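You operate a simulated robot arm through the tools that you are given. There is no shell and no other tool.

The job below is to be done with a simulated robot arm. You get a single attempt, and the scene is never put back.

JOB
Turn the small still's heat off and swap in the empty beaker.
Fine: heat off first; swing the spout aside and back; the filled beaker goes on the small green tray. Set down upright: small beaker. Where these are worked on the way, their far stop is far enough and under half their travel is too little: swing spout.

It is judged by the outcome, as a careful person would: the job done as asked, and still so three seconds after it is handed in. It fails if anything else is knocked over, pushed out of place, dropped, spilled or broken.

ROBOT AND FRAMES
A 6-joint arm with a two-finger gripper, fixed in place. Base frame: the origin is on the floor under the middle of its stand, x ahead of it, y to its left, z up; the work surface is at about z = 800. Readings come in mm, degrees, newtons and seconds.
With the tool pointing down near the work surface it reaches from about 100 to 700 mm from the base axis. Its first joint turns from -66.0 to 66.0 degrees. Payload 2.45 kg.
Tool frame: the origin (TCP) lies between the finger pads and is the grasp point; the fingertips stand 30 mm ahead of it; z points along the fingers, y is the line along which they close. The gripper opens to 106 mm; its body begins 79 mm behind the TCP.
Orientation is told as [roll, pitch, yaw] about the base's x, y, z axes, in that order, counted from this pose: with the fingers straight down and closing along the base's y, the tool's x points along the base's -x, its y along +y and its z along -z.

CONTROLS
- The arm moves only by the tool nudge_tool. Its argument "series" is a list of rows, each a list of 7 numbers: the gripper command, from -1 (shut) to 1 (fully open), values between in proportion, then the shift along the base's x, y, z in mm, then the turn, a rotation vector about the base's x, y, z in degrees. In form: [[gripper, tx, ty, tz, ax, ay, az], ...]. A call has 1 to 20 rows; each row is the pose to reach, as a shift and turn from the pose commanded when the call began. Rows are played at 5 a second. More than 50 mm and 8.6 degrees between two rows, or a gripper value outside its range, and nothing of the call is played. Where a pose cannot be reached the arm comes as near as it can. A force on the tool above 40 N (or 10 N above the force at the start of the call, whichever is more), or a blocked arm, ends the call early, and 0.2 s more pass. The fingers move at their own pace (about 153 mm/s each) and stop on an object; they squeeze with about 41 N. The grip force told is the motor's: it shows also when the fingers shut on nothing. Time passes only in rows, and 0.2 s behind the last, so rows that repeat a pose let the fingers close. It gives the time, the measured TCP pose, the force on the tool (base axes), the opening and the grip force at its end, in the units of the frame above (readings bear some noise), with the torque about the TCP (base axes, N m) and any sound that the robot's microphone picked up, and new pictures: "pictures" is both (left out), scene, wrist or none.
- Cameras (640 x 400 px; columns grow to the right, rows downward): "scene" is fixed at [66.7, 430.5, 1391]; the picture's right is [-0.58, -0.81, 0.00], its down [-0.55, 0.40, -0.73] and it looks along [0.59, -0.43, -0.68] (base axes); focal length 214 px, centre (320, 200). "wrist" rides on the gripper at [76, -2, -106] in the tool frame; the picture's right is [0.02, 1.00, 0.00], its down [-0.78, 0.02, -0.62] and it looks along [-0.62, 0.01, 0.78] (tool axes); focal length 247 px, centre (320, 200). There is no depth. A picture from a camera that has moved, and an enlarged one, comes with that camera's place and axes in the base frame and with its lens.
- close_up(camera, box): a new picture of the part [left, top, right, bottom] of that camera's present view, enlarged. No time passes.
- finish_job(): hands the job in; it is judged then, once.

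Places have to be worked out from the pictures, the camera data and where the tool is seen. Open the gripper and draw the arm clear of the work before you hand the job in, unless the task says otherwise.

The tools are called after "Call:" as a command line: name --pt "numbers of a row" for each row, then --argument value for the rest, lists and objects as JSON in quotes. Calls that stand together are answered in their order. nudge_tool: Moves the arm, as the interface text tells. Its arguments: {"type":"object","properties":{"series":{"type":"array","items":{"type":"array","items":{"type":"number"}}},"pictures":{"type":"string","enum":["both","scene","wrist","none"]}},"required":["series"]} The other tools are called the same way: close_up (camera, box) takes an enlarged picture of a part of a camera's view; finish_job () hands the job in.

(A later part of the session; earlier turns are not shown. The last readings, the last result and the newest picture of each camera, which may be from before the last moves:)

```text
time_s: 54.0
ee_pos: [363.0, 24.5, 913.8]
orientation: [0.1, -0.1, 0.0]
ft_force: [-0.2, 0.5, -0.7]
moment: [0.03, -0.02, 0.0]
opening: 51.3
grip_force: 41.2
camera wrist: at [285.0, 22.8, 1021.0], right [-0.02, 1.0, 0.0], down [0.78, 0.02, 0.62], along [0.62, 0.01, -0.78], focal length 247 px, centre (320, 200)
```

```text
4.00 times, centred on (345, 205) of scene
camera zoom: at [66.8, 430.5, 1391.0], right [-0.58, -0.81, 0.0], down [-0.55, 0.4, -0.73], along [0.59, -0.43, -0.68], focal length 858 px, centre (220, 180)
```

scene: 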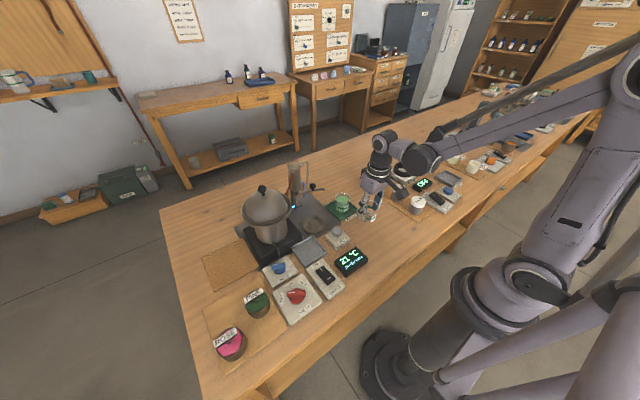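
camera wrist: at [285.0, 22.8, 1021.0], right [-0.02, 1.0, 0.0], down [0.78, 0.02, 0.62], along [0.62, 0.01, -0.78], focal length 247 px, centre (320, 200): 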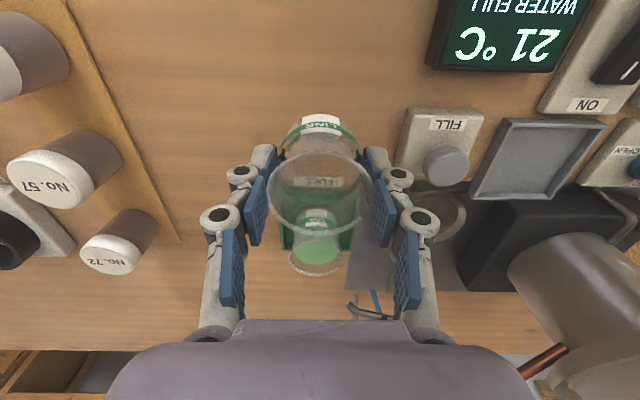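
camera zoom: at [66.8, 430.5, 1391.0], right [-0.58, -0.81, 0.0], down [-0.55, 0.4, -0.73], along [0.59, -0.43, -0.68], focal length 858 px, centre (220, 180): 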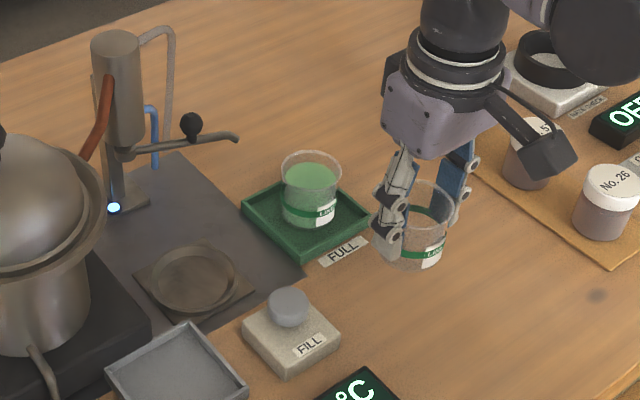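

Beaker held upright, 0.7 N load. I'll carry it on a curve that stays away from the filled beaker and above the FILL button.

Call:
nudge_tool --pt "-0.4 2 4 0 0 0 0" --pt "-0.4 6 12 0 0 0 0" --pt "-0.4 11 22 0 0 0 0" --pt "-0.4 16 33 0 0 0 0" --pt "-0.4 22 45 0 0 0 0" --pt "-0.4 29 57 0 0 0 0" --pt "-0.4 37 69 0 0 0 0" --pt "-0.4 46 81 0 0 0 0" --pt "-0.4 55 92 0 0 0 0" --pt "-0.4 65 102 0 0 0 0" --pt "-0.4 75 110 0 0 0 0" --pt "-0.4 85 117 0 0 0 0" --pt "-0.4 95 123 0 0 0 0" --pt "-0.4 104 128 0 0 0 0" --pt "-0.4 111 131.5 0 0 0 0" --pt "-0.4 116 133.5 0 0 0 0" --pt "-0.4 118.5 134 0 0 0 0" --pt "-0.4 118.5 134 0 0 0 0" --pictures "both"

Call:
close_up --camera "wrist" --box '[200, 40, 440, 260]'

Call:
close_up --camera "scene" --box '[275, 155, 375, 240]'

```text
time_s: 57.8
ee_pos: [481.2, 158.4, 913.1]
orientation: [0.1, 0.0, 0.0]
ft_force: [-0.5, -0.5, 0.3]
moment: [0.03, -0.02, 0.0]
opening: 50.8
grip_force: 41.3
camera wrist: at [403.4, 156.7, 1020.9], right [-0.02, 1.0, 0.0], down [0.78, 0.02, 0.62], along [0.62, 0.01, -0.78], focal length 247 px, centre (320, 200)
```

scene: 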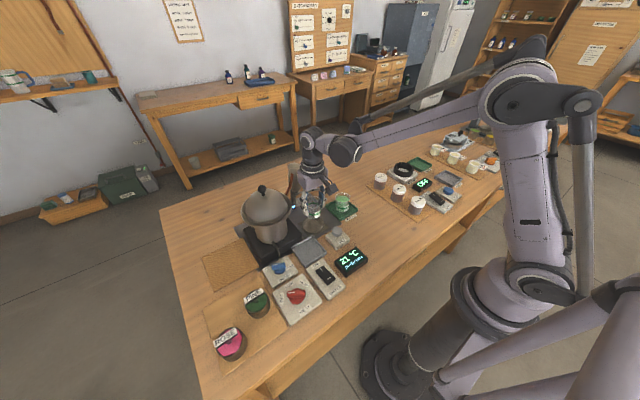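
wrist: 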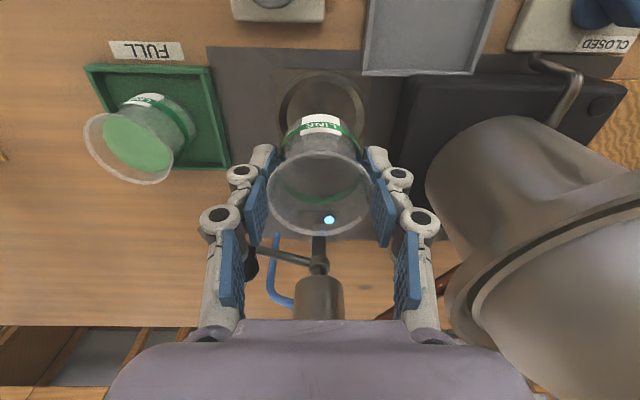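

```text
1.82 times, centred on (320, 150) of wrist
camera zoom: at [403.4, 156.7, 1020.9], right [-0.02, 1.0, 0.0], down [0.78, 0.02, 0.62], along [0.62, 0.01, -0.78], focal length 449 px, centre (320, 291)
```

zoom: 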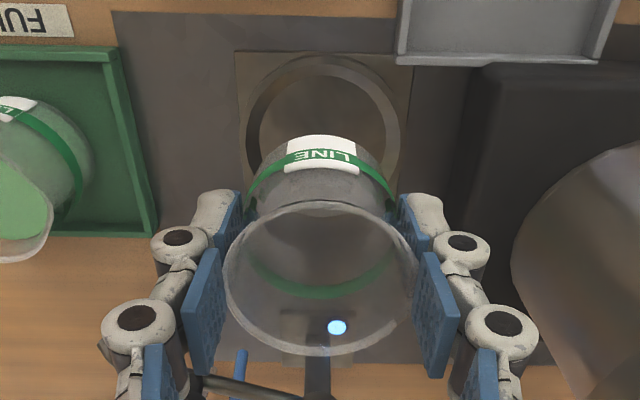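

```text
4.71 times, centred on (325, 198) of scene
camera zoom: at [66.8, 430.5, 1391.0], right [-0.58, -0.81, 0.0], down [-0.55, 0.4, -0.73], along [0.59, -0.43, -0.68], focal length 1009 px, centre (296, 212)
```

zoom: 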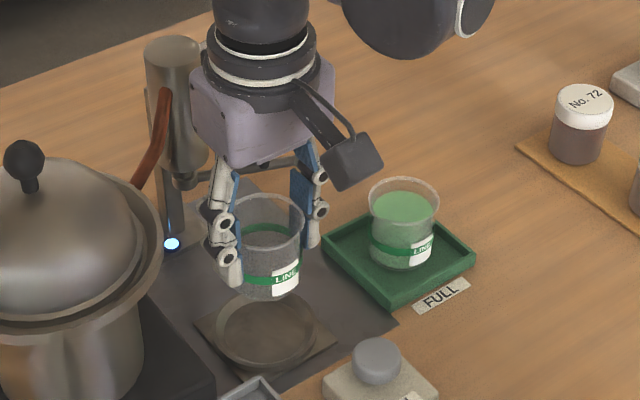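

The coaster ring is centred laterally under the beaker. I'll lower 44 mm and check fore-aft alignment before touching down.

Call:
nudge_tool --pt "-0.4 0 0 -3 0 0 0" --pt "-0.4 0 0 -10 0 0 0" --pt "-0.4 0 0 -18 0 0 0" --pt "-0.4 0 0 -27 0 0 0" --pt "-0.4 0 0 -35 0 0 0" --pt "-0.4 0 0 -41 0 0 0" --pt "-0.4 0 0 -44 0 0 0" --pt "-0.4 0 0 -44 0 0 0" --pictures "wrist"

Call:
close_up --camera "wrist" --box '[200, 40, 440, 260]'

Call:
close_up --camera "scene" --box '[285, 180, 345, 235]'

```text
time_s: 59.6
ee_pos: [483.0, 159.4, 870.1]
orientation: [0.0, 0.0, 0.1]
ft_force: [-0.4, 0.1, -0.5]
moment: [0.03, 0.0, 0.01]
opening: 50.8
grip_force: 40.6
camera wrist: at [403.7, 156.5, 977.0], right [-0.02, 1.0, 0.0], down [0.78, 0.02, 0.62], along [0.62, 0.01, -0.78], focal length 247 px, centre (320, 200)
```

wrist: 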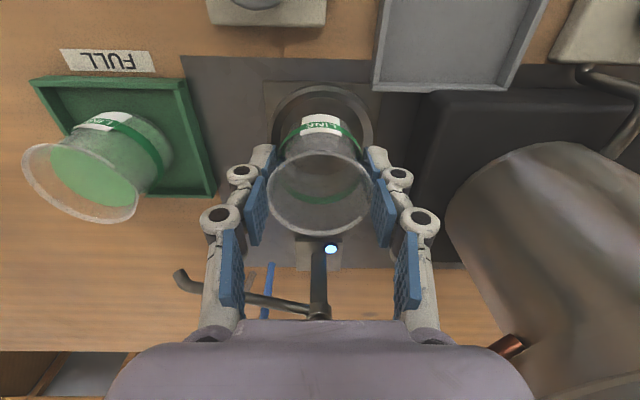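

```text
1.82 times, centred on (320, 150) of wrist
camera zoom: at [403.7, 156.5, 977.0], right [-0.02, 1.0, 0.0], down [0.78, 0.02, 0.62], along [0.62, 0.01, -0.78], focal length 449 px, centre (320, 291)
```

zoom: 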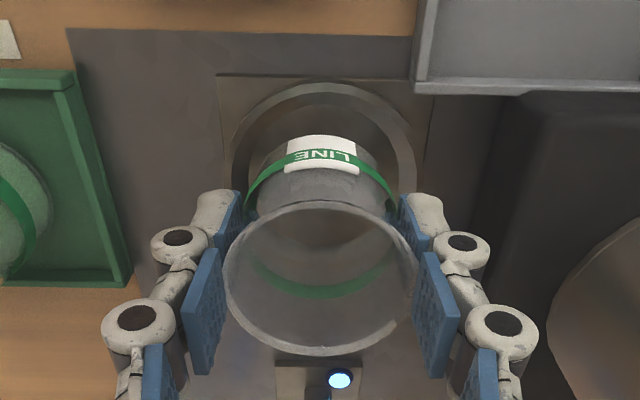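

```text
7.27 times, centred on (315, 208) of scene
camera zoom: at [66.8, 430.5, 1391.0], right [-0.58, -0.81, 0.0], down [-0.55, 0.4, -0.73], along [0.59, -0.43, -0.68], focal length 1560 px, centre (356, 146)
```

zoom: 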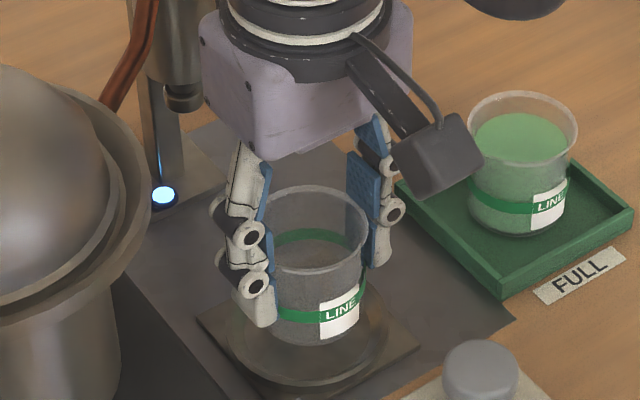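

Alignment looks right. I'll go down 7 mm, then 1 mm rows until contact is felt.

Call:
nudge_tool --pt "-0.4 0 0 -2 0 0 0" --pt "-0.4 0 0 -4 0 0 0" --pt "-0.4 0 0 -6 0 0 0" --pt "-0.4 0 0 -7 0 0 0" --pt "-0.4 0 0 -8 0 0 0" --pt "-0.4 0 0 -8 0 0 0" --pictures "none"

```text
time_s: 61.0
ee_pos: [480.7, 159.9, 862.0]
orientation: [0.1, -0.1, -0.1]
ft_force: [-0.5, -0.4, -1.1]
moment: [0.02, -0.02, 0.02]
opening: 50.8
grip_force: 41.3
```

No contact yet; I'll continue in 1 mm rows.

Call:
nudge_tool --pt "-0.4 0 0 -0.7 0 0 0" --pt "-0.4 0 0 -1.4 0 0 0" --pt "-0.4 0 0 -2 0 0 0" --pt "-0.4 0 0 -2 0 0 0" --pictures "none"

```text
time_s: 62.0
ee_pos: [480.7, 158.7, 860.1]
orientation: [0.1, -0.2, 0.0]
ft_force: [0.2, 0.0, 0.8]
moment: [-0.02, -0.02, -0.01]
opening: 50.8
grip_force: 41.0
```

A slight change in force; I'll go another 1.2 mm to confirm contact.

Call:
nudge_tool --pt "-0.4 0 0 -0.6 0 0 0" --pt "-0.4 0 0 -1.2 0 0 0" --pt "-0.4 0 0 -1.2 0 0 0" --pictures "none"

```text
time_s: 62.8
ee_pos: [481.5, 157.4, 859.5]
orientation: [0.0, -0.1, 0.0]
ft_force: [-0.5, -0.3, -0.5]
moment: [0.0, -0.02, -0.03]
opening: 51.1
grip_force: 41.4
```

Call:
nudge_tool --pt "-0.4 0 0 -0.6 0 0 0" --pt "-0.4 0 0 -1.2 0 0 0" --pt "-0.4 0 0 -1.2 0 0 0" --pictures "none"

Call:
close_up --camera "scene" --box '[285, 180, 345, 235]'

```text
time_s: 63.6
ee_pos: [480.8, 158.5, 857.2]
orientation: [0.1, -0.1, 0.0]
ft_force: [-0.8, -1.2, -0.1]
moment: [0.01, 0.0, 0.05]
opening: 51.1
grip_force: 41.6
```

```text
7.27 times, centred on (315, 208) of scene
camera zoom: at [66.8, 430.5, 1391.0], right [-0.58, -0.81, 0.0], down [-0.55, 0.4, -0.73], along [0.59, -0.43, -0.68], focal length 1560 px, centre (356, 146)
```

zoom: 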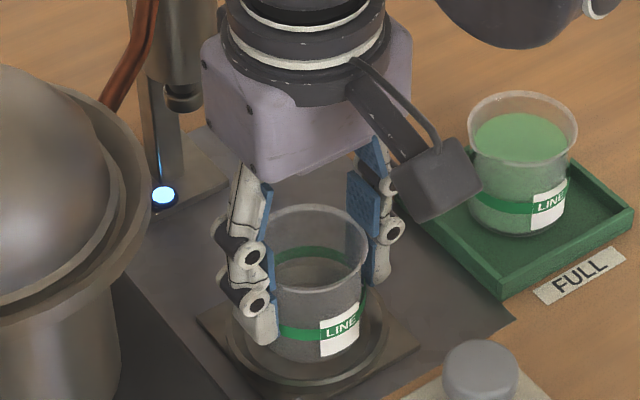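

Still no clear contact; I'll continue down carefully.

Call:
nudge_tool --pt "-0.4 0 0 -0.6 0 0 0" --pt "-0.4 0 0 -1.2 0 0 0" --pt "-0.4 0 0 -1.8 0 0 0" --pt "-0.4 0 0 -1.8 0 0 0" --pictures "none"

```text
time_s: 64.6
ee_pos: [481.0, 158.8, 855.8]
orientation: [0.1, -0.1, 0.0]
ft_force: [0.5, 0.4, 2.1]
moment: [-0.09, -0.02, 0.02]
opening: 50.9
grip_force: 40.9
```

Call:
nudge_tool --pt "-0.4 0 0 -0.5 0 0 0" --pt "-0.4 0 0 -1.0 0 0 0" --pt "-0.4 0 0 -1.0 0 0 0" --pictures "none"

Call:
close_up --camera "wrist" --box '[200, 40, 440, 260]'

```text
time_s: 65.4
ee_pos: [479.9, 158.9, 855.5]
orientation: [0.1, -0.1, 0.0]
ft_force: [1.9, 0.7, 34.4]
moment: [-0.05, -0.15, 0.02]
opening: 51.1
grip_force: 41.1
```

```text
1.82 times, centred on (320, 150) of wrist
camera zoom: at [403.3, 156.6, 962.9], right [-0.02, 1.0, 0.0], down [0.78, 0.02, 0.62], along [0.62, 0.02, -0.78], focal length 449 px, centre (320, 291)
```

zoom: 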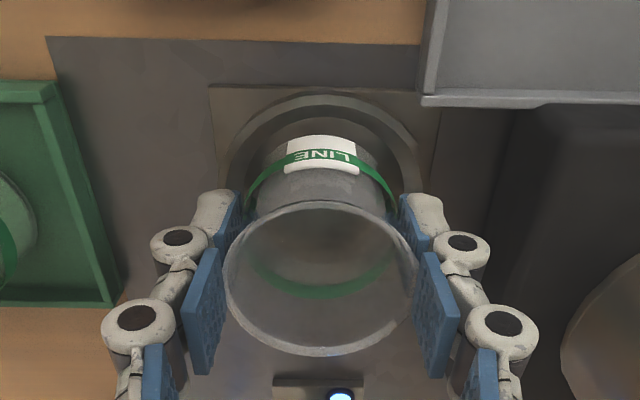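

Contact confirmed (34 N) with the base at the dish floor. I'll ease up about 1 mm and open gradually.

Call:
nudge_tool --pt "-0.4 0 0 0.5 0 0 0" --pt "-0.4 0 0 1.0 0 0 0" --pt "-0.4 0 0 1.0 0 0 0" --pictures "none"

```text
time_s: 66.2
ee_pos: [480.8, 158.0, 855.7]
orientation: [0.2, -0.1, 0.0]
ft_force: [2.1, 1.0, 19.6]
moment: [-0.01, -0.15, 0.02]
opening: 50.8
grip_force: 41.0
```

Call:
nudge_tool --pt "-0.4 0 0 0.3 0 0 0" --pt "-0.4 0 0 0.6 0 0 0" --pt "-0.4 0 0 0.6 0 0 0" --pictures "none"

```text
time_s: 67.0
ee_pos: [480.2, 157.4, 855.6]
orientation: [0.1, -0.1, -0.1]
ft_force: [0.7, -0.7, 0.6]
moment: [-0.03, -0.01, 0.03]
opening: 51.0
grip_force: 41.0
```

The load is nearly zero now, so the beaker rests on the dish. I'll open the fingers gradually.

Call:
nudge_tool --pt "-0.2 0 0 0 0 0 0" --pt "-0.1 0 0 0 0 0 0" --pt "-0.04 0 0 0 0 0 0" --pt "0.0 0 0 0 0 0 0" --pt "0.05 0 0 0 0 0 0" --pt "0.1 0 0 0 0 0 0" --pt "0.17 0 0 0 0 0 0" --pt "0.25 0 0 0 0 0 0" --pt "0.25 0 0 0 0 0 0" --pictures "both"

Call:
close_up --camera "wrist" --box '[200, 40, 440, 260]'

Call:
close_up --camera "scene" --box '[285, 180, 345, 235]'

```text
time_s: 69.0
ee_pos: [480.4, 158.9, 856.7]
orientation: [0.1, -0.1, 0.0]
ft_force: [-0.3, -1.1, -0.1]
moment: [0.01, -0.01, -0.05]
opening: 66.3
grip_force: 0.1
camera wrist: at [403.3, 156.8, 963.5], right [-0.02, 1.0, 0.0], down [0.78, 0.02, 0.62], along [0.62, 0.01, -0.78], focal length 247 px, centre (320, 200)
```

scene: 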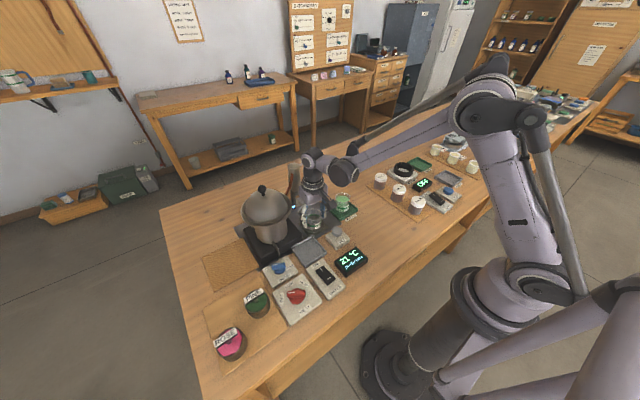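
wrist: 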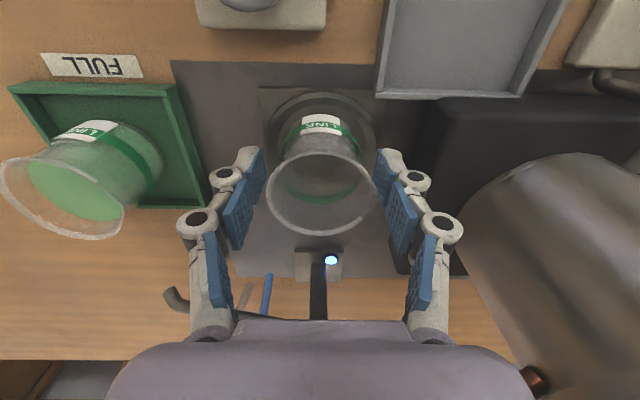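

```text
1.82 times, centred on (320, 150) of wrist
camera zoom: at [403.3, 156.8, 963.5], right [-0.02, 1.0, 0.0], down [0.78, 0.02, 0.62], along [0.62, 0.01, -0.78], focal length 449 px, centre (320, 291)
```

zoom: 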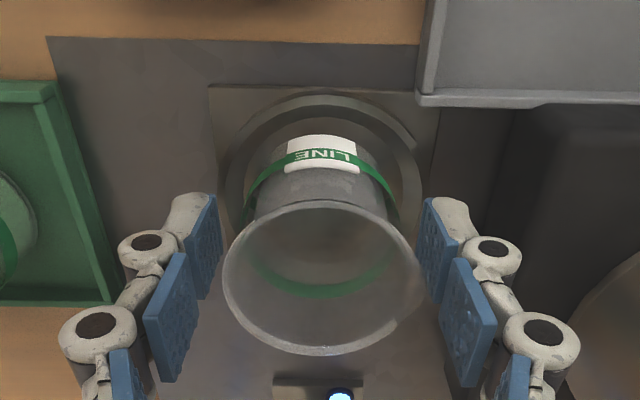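

```text
7.27 times, centred on (315, 208) of scene
camera zoom: at [66.7, 430.5, 1391.0], right [-0.58, -0.81, 0.0], down [-0.55, 0.4, -0.73], along [0.59, -0.43, -0.68], focal length 1560 px, centre (356, 146)
```

zoom: 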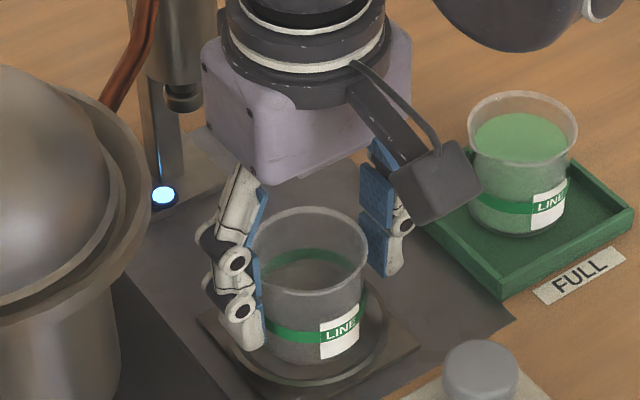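

The empty beaker stands upright and centred in the dish. I'll raise the gripper straight up clear of it.

Call:
nudge_tool --pt "0.3 0 0 0 0 0 0" --pt "0.3 0 0 5 0 0 0" --pt "0.3 0 0 15 0 0 0" --pt "0.3 0 0 32 0 0 0" --pt "0.3 0 0 57 0 0 0" --pt "0.3 0 0 87 0 0 0" --pt "0.3 0 0 115 0 0 0" --pt "0.3 0 0 115 0 0 0" --pictures "both"

Call:
close_up --camera "wrist" --box '[200, 40, 440, 260]'

Call:
close_up --camera "scene" --box '[275, 150, 375, 240]'

```text
time_s: 70.8
ee_pos: [482.0, 157.7, 970.6]
orientation: [0.2, -0.1, 0.0]
ft_force: [-0.5, -1.2, -0.9]
moment: [-0.01, -0.03, 0.02]
opening: 68.8
grip_force: 0.1
camera wrist: at [404.4, 156.3, 1078.6], right [-0.02, 1.0, 0.0], down [0.78, 0.02, 0.62], along [0.62, 0.01, -0.78], focal length 247 px, centre (320, 200)
```

scene: 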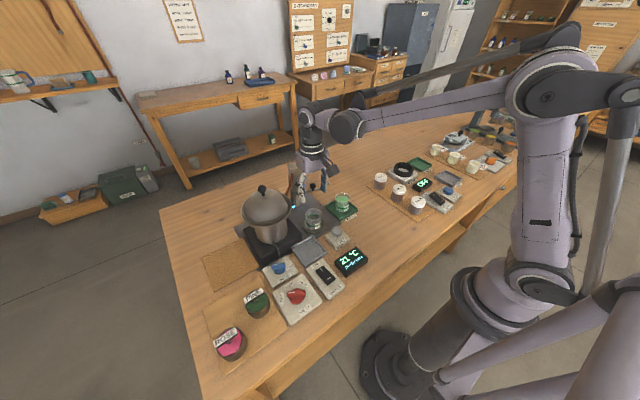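
wrist: 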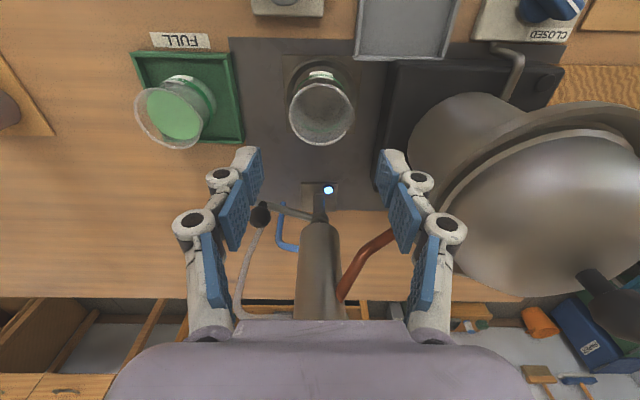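

```text
1.82 times, centred on (320, 150) of wrist
camera zoom: at [404.4, 156.3, 1078.6], right [-0.02, 1.0, 0.0], down [0.78, 0.02, 0.62], along [0.62, 0.01, -0.78], focal length 449 px, centre (320, 291)
```

zoom: 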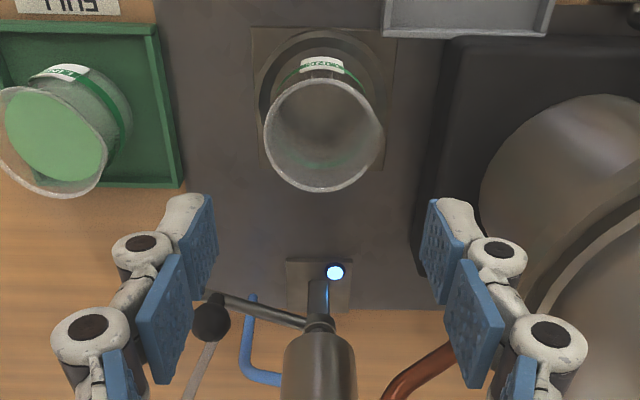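

```text
4.44 times, centred on (325, 195) of scene
camera zoom: at [66.8, 430.5, 1391.0], right [-0.58, -0.81, 0.0], down [-0.55, 0.4, -0.73], along [0.59, -0.43, -0.68], focal length 953 px, centre (298, 222)
```

zoom: 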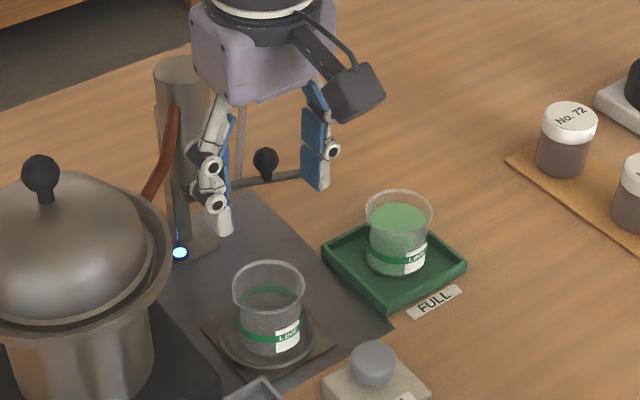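

Now I return to the spout: I retrace my earlier route, first backing off and re-tilting the tool 40°.

Call:
nudge_tool --pt "0.3 -5 0 25 0 0 0" --pt "0.2 -20 0 50 0 0 0" --pt "0.1 -45 0 70 0 0 0" --pt "0 -70 -5 82 0 -8 0" --pt "-0.1 -90 -15 90 0 -16 0" --pt "-0.2 -100 -25 97 0 -24 0" --pt "-0.3 -107 -33 102 0 -32 0" --pt "-0.4 -112 -41 106 0 -40 0" --pt "-0.4 -112 -41 106 0 -40 0" --pictures "none"

```text
time_s: 72.8
ee_pos: [368.8, 118.0, 1077.8]
orientation: [0.0, -40.2, 0.1]
ft_force: [0.2, 0.2, -0.6]
moment: [0.01, -0.01, -0.01]
opening: 31.8
grip_force: 0.1
```

Now I swing round to the ball's side with a 73° yaw, matching where the spout now points (ball at about (564, 101, 901)).

Call:
nudge_tool --pt "-0.36 10 -12 0 0 0 7.3" --pt "-0.36 22 -28 0 0 0 14.6" --pt "-0.36 35 -45 0 0 0 21.9" --pt "-0.36 50 -60 0 0 0 29.2" --pt "-0.36 72 -75 0 0 0 36.5" --pt "-0.36 95 -88 -2 0 0 43.8" --pt "-0.36 118 -97 -8 0 0 51.1" --pt "-0.36 140 -103 -18 0 0 58.4" --pt "-0.36 160 -107 -32 0 0 65.7" --pt "-0.36 176 -108 -51 0 0 73" --pt "-0.36 176 -108 -51 0 0 73" --pictures "both"

Call:
close_up --camera "wrist" --box '[220, 0, 420, 200]'

Call:
close_up --camera "scene" --box '[275, 140, 375, 240]'

```text
time_s: 75.2
ee_pos: [544.6, 9.9, 1026.0]
orientation: [0.1, -40.1, 73.1]
ft_force: [0.2, 0.3, -0.7]
moment: [0.0, 0.01, 0.01]
opening: 33.8
grip_force: 0.1
camera wrist: at [508.8, -112.7, 1059.0], right [-0.96, 0.27, -0.01], down [0.04, 0.19, 0.98], along [0.27, 0.94, -0.2], focal length 247 px, centre (320, 200)
```

scene: 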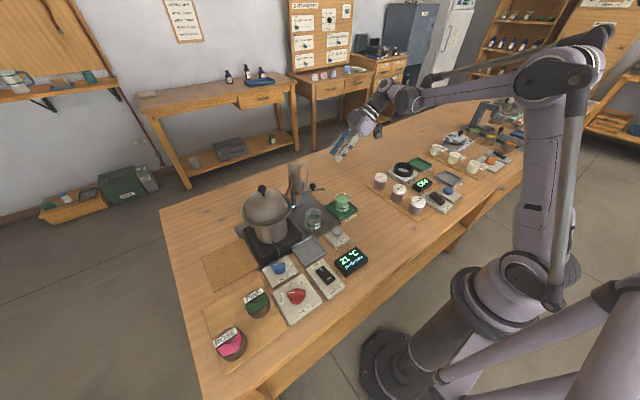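
wrist: 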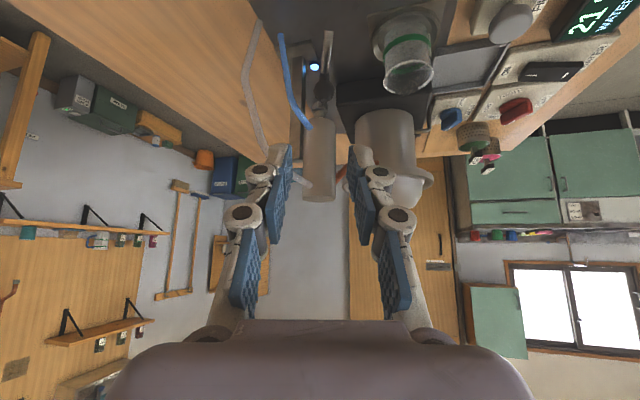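

```text
2.00 times, centred on (320, 100) of wrist
camera zoom: at [508.8, -112.7, 1059.0], right [-0.96, 0.27, -0.01], down [0.04, 0.19, 0.98], along [0.27, 0.94, -0.2], focal length 494 px, centre (320, 400)
```

zoom: 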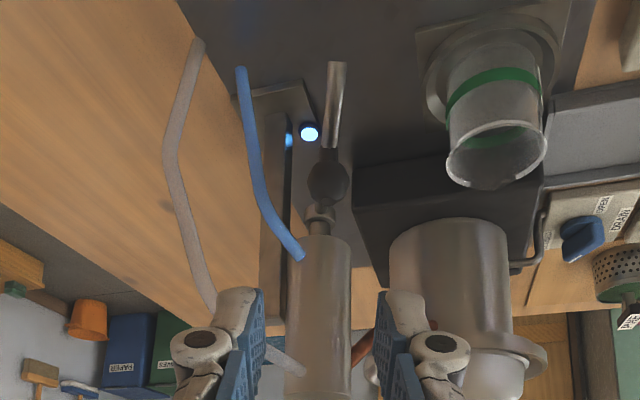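

```text
4.00 times, centred on (325, 190) of scene
camera zoom: at [66.8, 430.5, 1391.0], right [-0.58, -0.81, 0.0], down [-0.55, 0.4, -0.73], along [0.59, -0.43, -0.68], focal length 858 px, centre (300, 240)
```

zoom: 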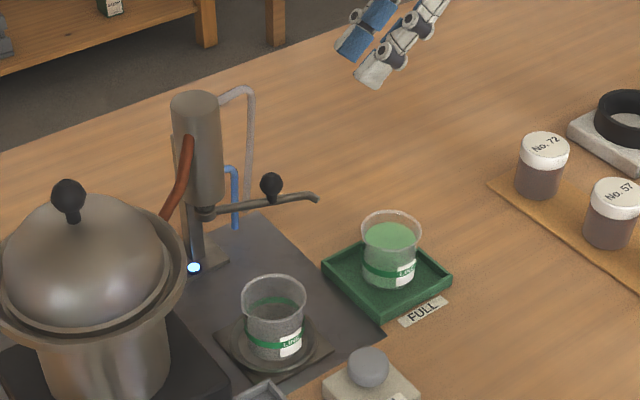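

The tool axis lines up with the swung spout. I'll approach to a pre-point 50 mm short of the ball and check centring.

Call:
nudge_tool --pt "-0.3 3 15 -20 0 0 0" --pt "-0.25 6 30 -45 0 0 0" --pt "-0.25 10.4 47.7 -71.5 0 0 0" --pt "-0.25 10.4 47.7 -71.5 0 0 0" --pictures "both"

Call:
close_up --camera "wrist" --box '[220, 20, 420, 220]'

```text
time_s: 76.2
ee_pos: [555.3, 56.8, 953.8]
orientation: [0.1, -40.1, 73.0]
ft_force: [-0.1, 0.1, -0.1]
moment: [0.01, -0.02, -0.02]
opening: 39.7
grip_force: 0.0
camera wrist: at [519.3, -64.3, 987.1], right [-0.96, 0.28, -0.01], down [0.04, 0.2, 0.98], along [0.27, 0.94, -0.2], focal length 247 px, centre (320, 200)
```

scene: 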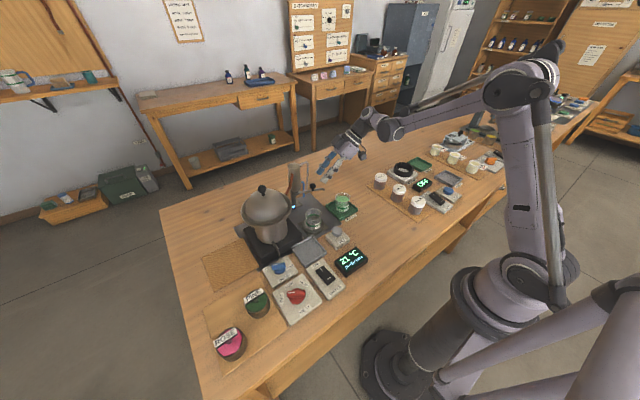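
wrist: 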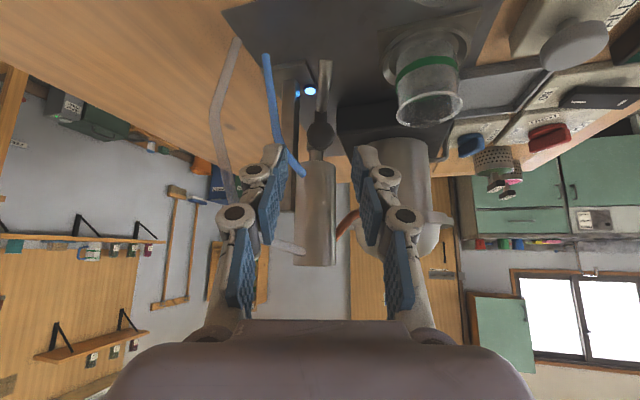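

```text
2.00 times, centred on (320, 120) of wrist
camera zoom: at [519.3, -64.3, 987.1], right [-0.96, 0.28, -0.01], down [0.04, 0.2, 0.98], along [0.27, 0.94, -0.2], focal length 494 px, centre (320, 360)
```

zoom: 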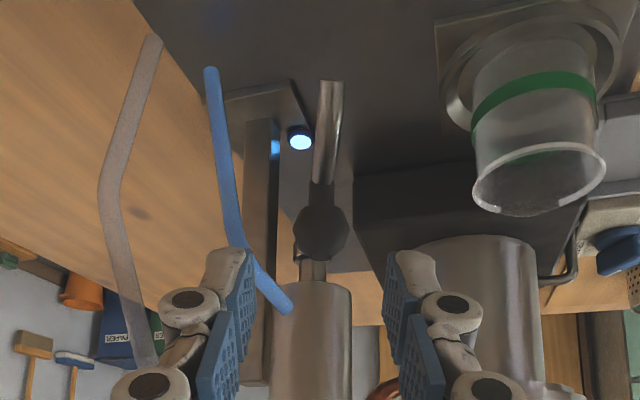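

The ball is centred between the fingers. I advance the last 50 mm along the tool axis so the fingers straddle it.

Call:
nudge_tool --pt "-0.25 2.4 7.6 -9.5 0 0 0" --pt "-0.25 4.9 15.3 -19 0 0 0" --pt "-0.3 7.4 23 -28.5 0 0 0" --pt "-0.33 9.7 30.5 -38 0 0 0" --pt "-0.36 9.7 30.5 -38 0 0 0" --pictures "both"

Call:
close_up --camera "wrist" --box '[220, 40, 420, 240]'

Call:
close_up --camera "scene" --box '[275, 140, 375, 240]'

```text
time_s: 77.4
ee_pos: [565.6, 87.9, 915.1]
orientation: [-0.1, -40.2, 73.0]
ft_force: [0.0, -0.4, -0.3]
moment: [-0.03, 0.03, 0.0]
opening: 33.8
grip_force: 0.0
camera wrist: at [529.1, -34.1, 949.5], right [-0.96, 0.28, -0.01], down [0.04, 0.2, 0.98], along [0.27, 0.94, -0.2], focal length 247 px, centre (320, 200)
```

scene: 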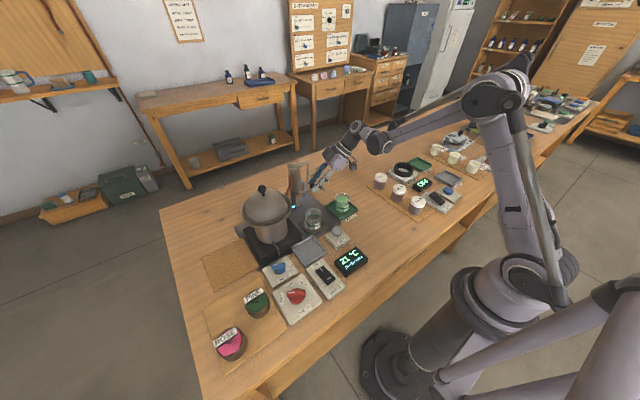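
wrist: 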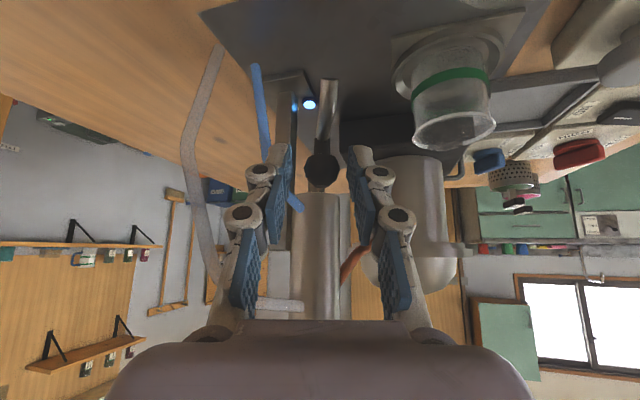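

```text
2.00 times, centred on (320, 140) of wrist
camera zoom: at [529.1, -34.1, 949.5], right [-0.96, 0.28, -0.01], down [0.04, 0.2, 0.98], along [0.27, 0.94, -0.2], focal length 494 px, centre (320, 320)
```

zoom: 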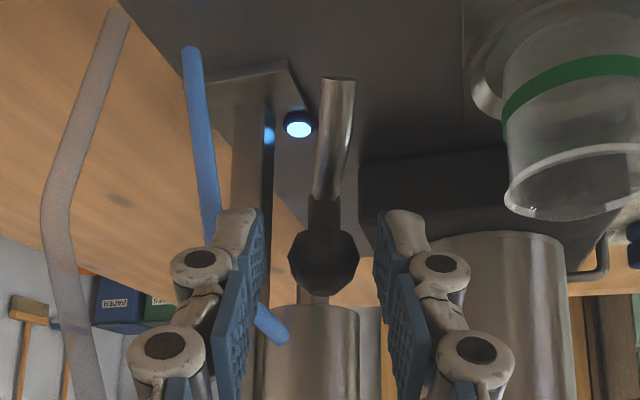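

```text
4.00 times, centred on (325, 190) of scene
camera zoom: at [66.7, 430.5, 1391.0], right [-0.58, -0.81, 0.0], down [-0.55, 0.4, -0.73], along [0.59, -0.43, -0.68], focal length 858 px, centre (300, 240)
```

zoom: 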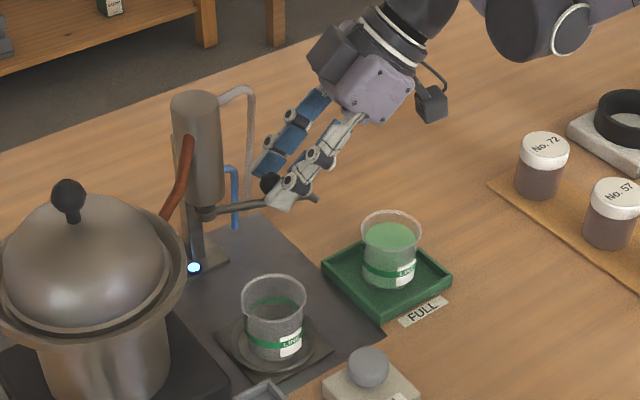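

The ball is nicely caged. I tighten the cage and swing the spout back along the arc, first half.

Call:
nudge_tool --pt "-0.48 0 0 0 0 0 0" --pt "-0.57 0 0 0 0 0 0" --pt "-0.57 -3.7 1.3 0 0 0 -3" --pt "-0.57 -7.4 2.6 0 0 0 -6" --pt "-0.57 -15.4 6.1 0 0 0 -13" --pt "-0.57 -22.9 10.5 0 0 0 -19.5" --pt "-0.57 -29.8 15.8 0 0 0 -26" --pt "-0.57 -36 22 0 0 0 -33" --pt "-0.57 -36 22 0 0 0 -33" --pictures "both"

Call:
close_up --camera "scene" --box '[275, 140, 375, 240]'

```text
time_s: 79.4
ee_pos: [529.7, 111.0, 916.6]
orientation: [0.0, -40.2, 40.0]
ft_force: [-0.8, -0.6, 0.2]
moment: [-0.02, 0.01, -0.03]
opening: 22.7
grip_force: 0.1
camera wrist: at [432.1, 27.2, 949.8], right [-0.66, 0.76, -0.01], down [0.14, 0.14, 0.98], along [0.74, 0.64, -0.2], focal length 247 px, centre (320, 200)
```

scene: 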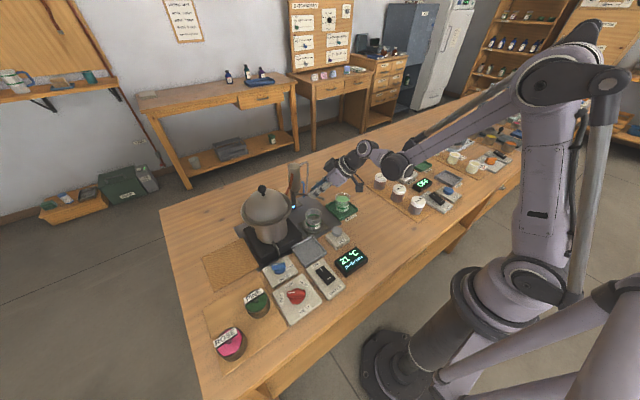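
wrist: 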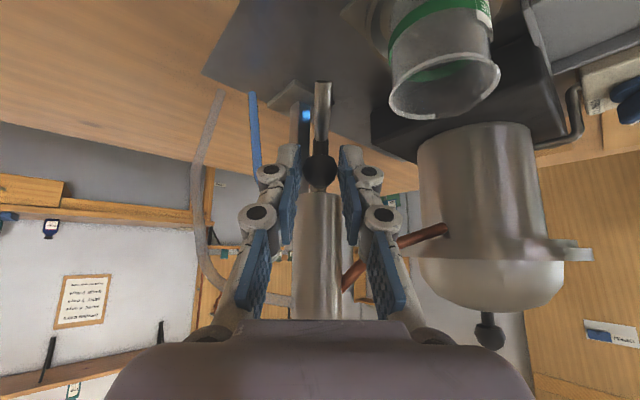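

```text
4.00 times, centred on (325, 190) of scene
camera zoom: at [66.7, 430.5, 1391.0], right [-0.58, -0.81, 0.0], down [-0.55, 0.4, -0.73], along [0.59, -0.43, -0.68], focal length 858 px, centre (300, 240)
```

zoom: 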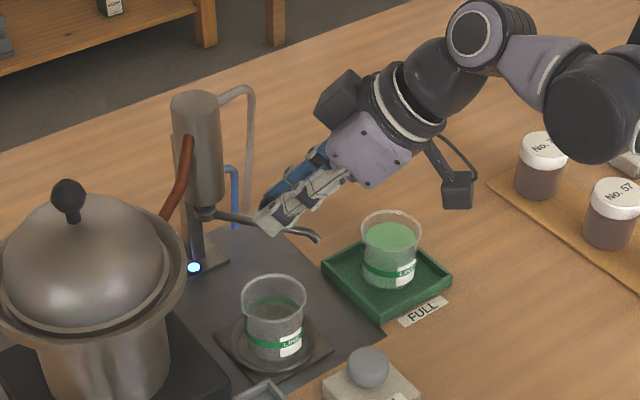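

The spout follows. I continue the arc back until nearly in line, watching the force.

Call:
nudge_tool --pt "-0.57 -5.5 6.8 0 0 0 -6.5" --pt "-0.57 -10 14.2 0 0 0 -13" --pt "-0.57 -13.7 22.2 0 0 0 -20" --pt "-0.57 -16.3 30.5 0 0 0 -26.5" --pt "-0.57 -17.9 39.1 0 0 0 -33" --pt "-0.57 -18.3 43.4 0 0 0 -36.5" --pt "-0.57 -18.3 43.4 0 0 0 -36.5" --pictures "both"

Call:
close_up --camera "scene" --box '[275, 140, 375, 240]'

Call:
close_up --camera "wrist" --box '[220, 0, 420, 220]'

```text
time_s: 81.0
ee_pos: [511.5, 153.8, 917.5]
orientation: [-0.2, -40.1, 3.5]
ft_force: [-0.2, -0.5, -0.2]
moment: [0.01, 0.04, -0.01]
opening: 23.0
grip_force: 0.4
camera wrist: at [383.1, 143.7, 949.7], right [-0.08, 1.0, -0.01], down [0.2, 0.03, 0.98], along [0.98, 0.07, -0.2], focal length 247 px, centre (320, 200)
```

scene: 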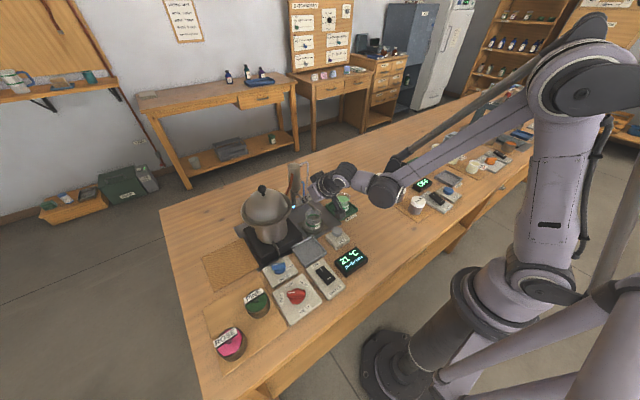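
wrist: 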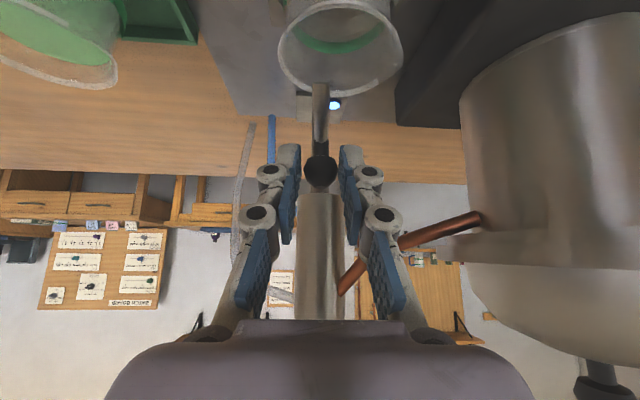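

```text
4.00 times, centred on (325, 190) of scene
camera zoom: at [66.7, 430.5, 1391.0], right [-0.58, -0.81, 0.0], down [-0.55, 0.4, -0.73], along [0.59, -0.43, -0.68], focal length 858 px, centre (300, 240)
```

zoom: 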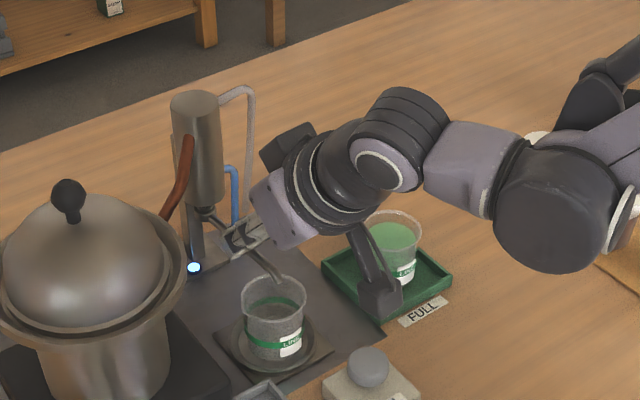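

```text
1.82 times, centred on (320, 110) of wrist
camera zoom: at [383.1, 143.7, 949.7], right [-0.08, 1.0, -0.01], down [0.2, 0.03, 0.98], along [0.98, 0.07, -0.2], focal length 449 px, centre (320, 364)
```

zoom: 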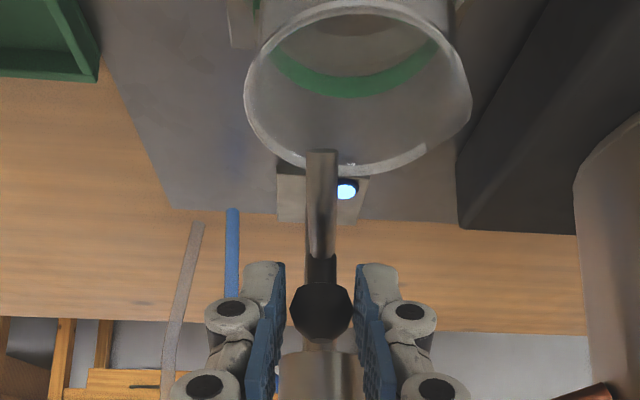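

Almost in line. I'll move to the original angle and slightly beyond to feel whether the home stop is there.

Call:
nudge_tool --pt "-0.57 -0.1 2.2 0 0 0 -1.7" --pt "-0.57 -0.1 4.4 0 0 0 -3.5" --pt "-0.57 -0.1 5.6 0 0 0 -3.5" --pt "-0.57 -0.1 5.6 0 0 0 -3.5" --pictures "both"

Call:
close_up --camera "wrist" --box '[220, 0, 420, 220]'

Call:
close_up --camera "scene" --box '[275, 155, 355, 235]'

```text
time_s: 82.0
ee_pos: [512.1, 158.9, 917.4]
orientation: [0.0, -40.1, 0.0]
ft_force: [1.0, 0.1, 0.3]
moment: [-0.03, 0.02, 0.01]
opening: 22.9
grip_force: 0.0
camera wrist: at [383.1, 156.9, 950.0], right [-0.02, 1.0, -0.01], down [0.2, 0.02, 0.98], along [0.98, 0.01, -0.2], focal length 247 px, centre (320, 200)
```

scene: 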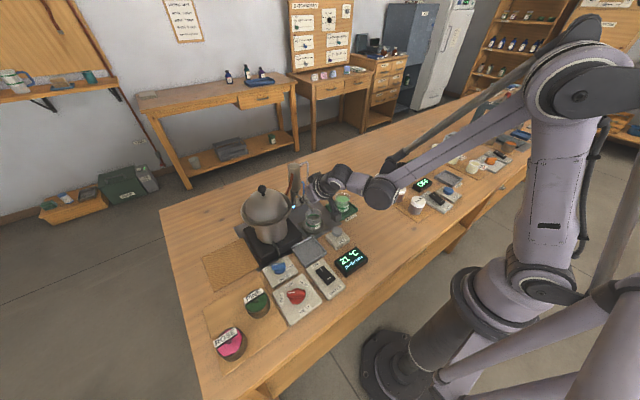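
wrist: 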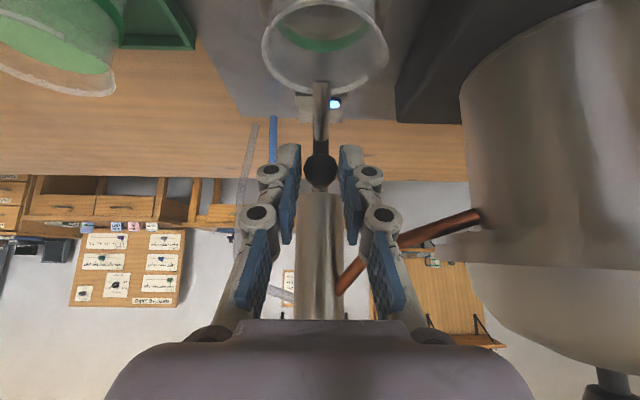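

```text
1.82 times, centred on (320, 110) of wrist
camera zoom: at [383.1, 156.9, 950.0], right [-0.02, 1.0, -0.01], down [0.2, 0.02, 0.98], along [0.98, 0.01, -0.2], focal length 449 px, centre (320, 364)
```

zoom: 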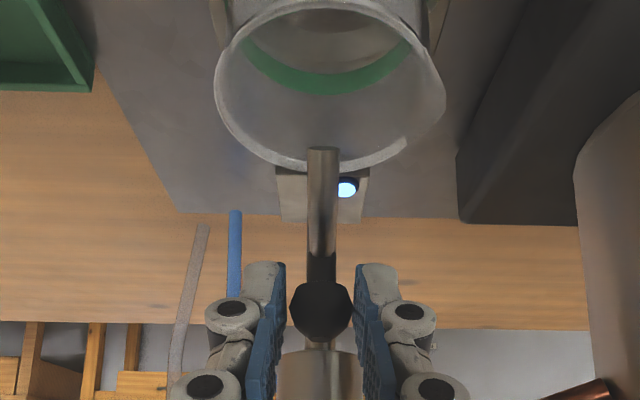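

```text
5.00 times, centred on (315, 195) of scene
camera zoom: at [66.7, 430.5, 1391.0], right [-0.58, -0.81, 0.0], down [-0.55, 0.4, -0.73], along [0.59, -0.43, -0.68], focal length 1072 px, centre (345, 225)
```

zoom: 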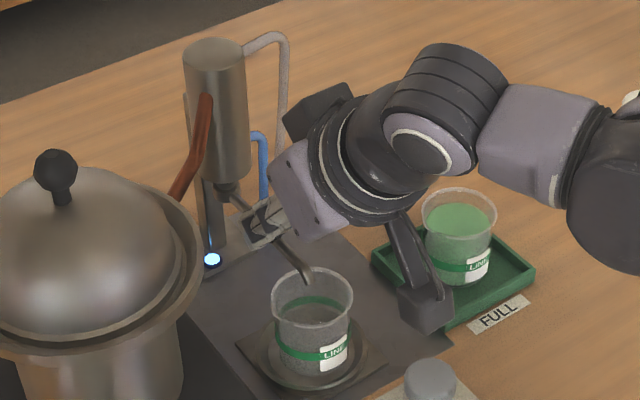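

The spout is back over the beaker, tip matching its original image position within 2 px. A tiny extra push will tell whether the home stop is reached.

Call:
nudge_tool --pt "-0.57 0 1 0 0 0 0" --pt "-0.57 0 2 0 0 0 0" --pt "-0.57 0 2 0 0 0 0" --pictures "wrist"

Call:
close_up --camera "wrist" --box '[220, 0, 420, 220]'

```text
time_s: 82.8
ee_pos: [510.4, 160.3, 916.3]
orientation: [0.0, -40.1, 0.0]
ft_force: [-0.8, 0.3, 0.1]
moment: [0.0, 0.0, 0.01]
opening: 23.3
grip_force: 0.4
camera wrist: at [382.9, 158.9, 950.0], right [-0.02, 1.0, -0.01], down [0.2, 0.02, 0.98], along [0.98, 0.02, -0.2], focal length 247 px, centre (320, 200)
```

wrist: 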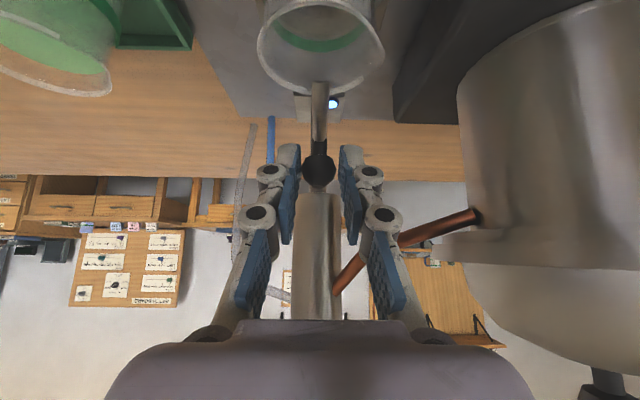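

```text
1.82 times, centred on (320, 110) of wrist
camera zoom: at [382.9, 158.9, 950.0], right [-0.02, 1.0, -0.01], down [0.2, 0.02, 0.98], along [0.98, 0.02, -0.2], focal length 449 px, centre (320, 364)
```

zoom: 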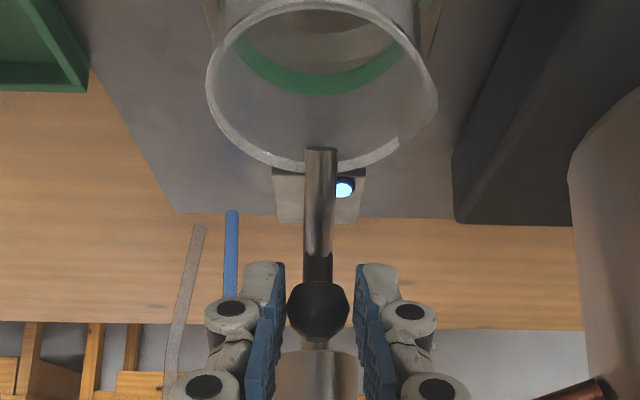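

The spout moved about 1 mm with no resistance; it now matches its original direction closely. One more small push to see if a stop is met.

Call:
nudge_tool --pt "-0.57 0 1 0 0 0 0" --pt "-0.57 0 2 0 0 0 0" --pt "-0.57 0 2 0 0 0 0" --pictures "wrist"

Call:
close_up --camera "wrist" --box '[220, 0, 420, 220]'

Call:
close_up --camera "scene" --box '[275, 155, 355, 235]'

```text
time_s: 83.6
ee_pos: [511.6, 163.3, 917.5]
orientation: [0.0, -40.1, -0.1]
ft_force: [-0.5, -5.8, 0.8]
moment: [-0.1, 0.01, -0.1]
opening: 25.6
grip_force: 2.1
camera wrist: at [382.8, 160.6, 949.9], right [-0.02, 1.0, -0.01], down [0.2, 0.02, 0.98], along [0.98, 0.01, -0.2], focal length 247 px, centre (320, 200)
```

wrist: 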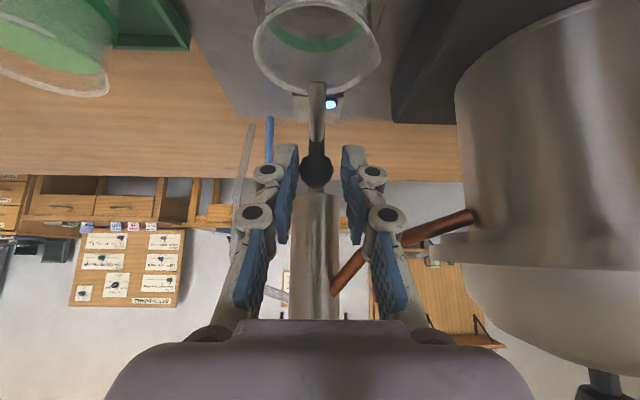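

```text
1.82 times, centred on (320, 110) of wrist
camera zoom: at [382.8, 160.6, 949.9], right [-0.02, 1.0, -0.01], down [0.2, 0.02, 0.98], along [0.98, 0.01, -0.2], focal length 449 px, centre (320, 364)
```

zoom: 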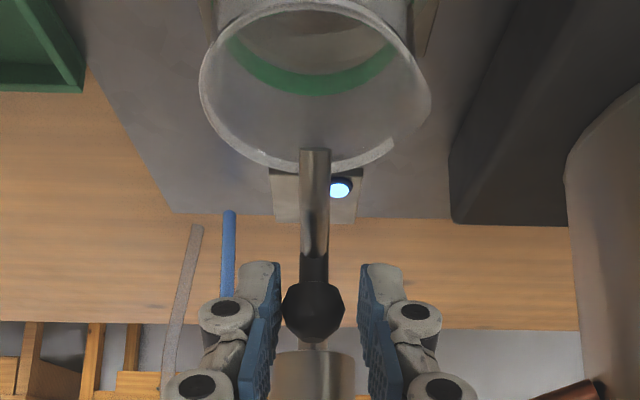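

```text
5.00 times, centred on (315, 195) of scene
camera zoom: at [66.7, 430.3, 1391.0], right [-0.58, -0.81, 0.0], down [-0.55, 0.4, -0.73], along [0.59, -0.43, -0.68], focal length 1072 px, centre (345, 225)
```

zoom: 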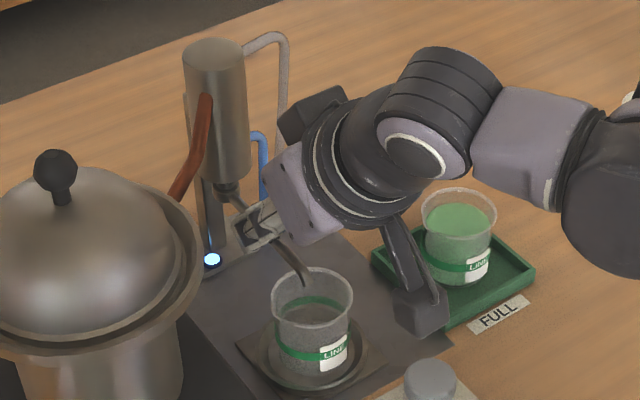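

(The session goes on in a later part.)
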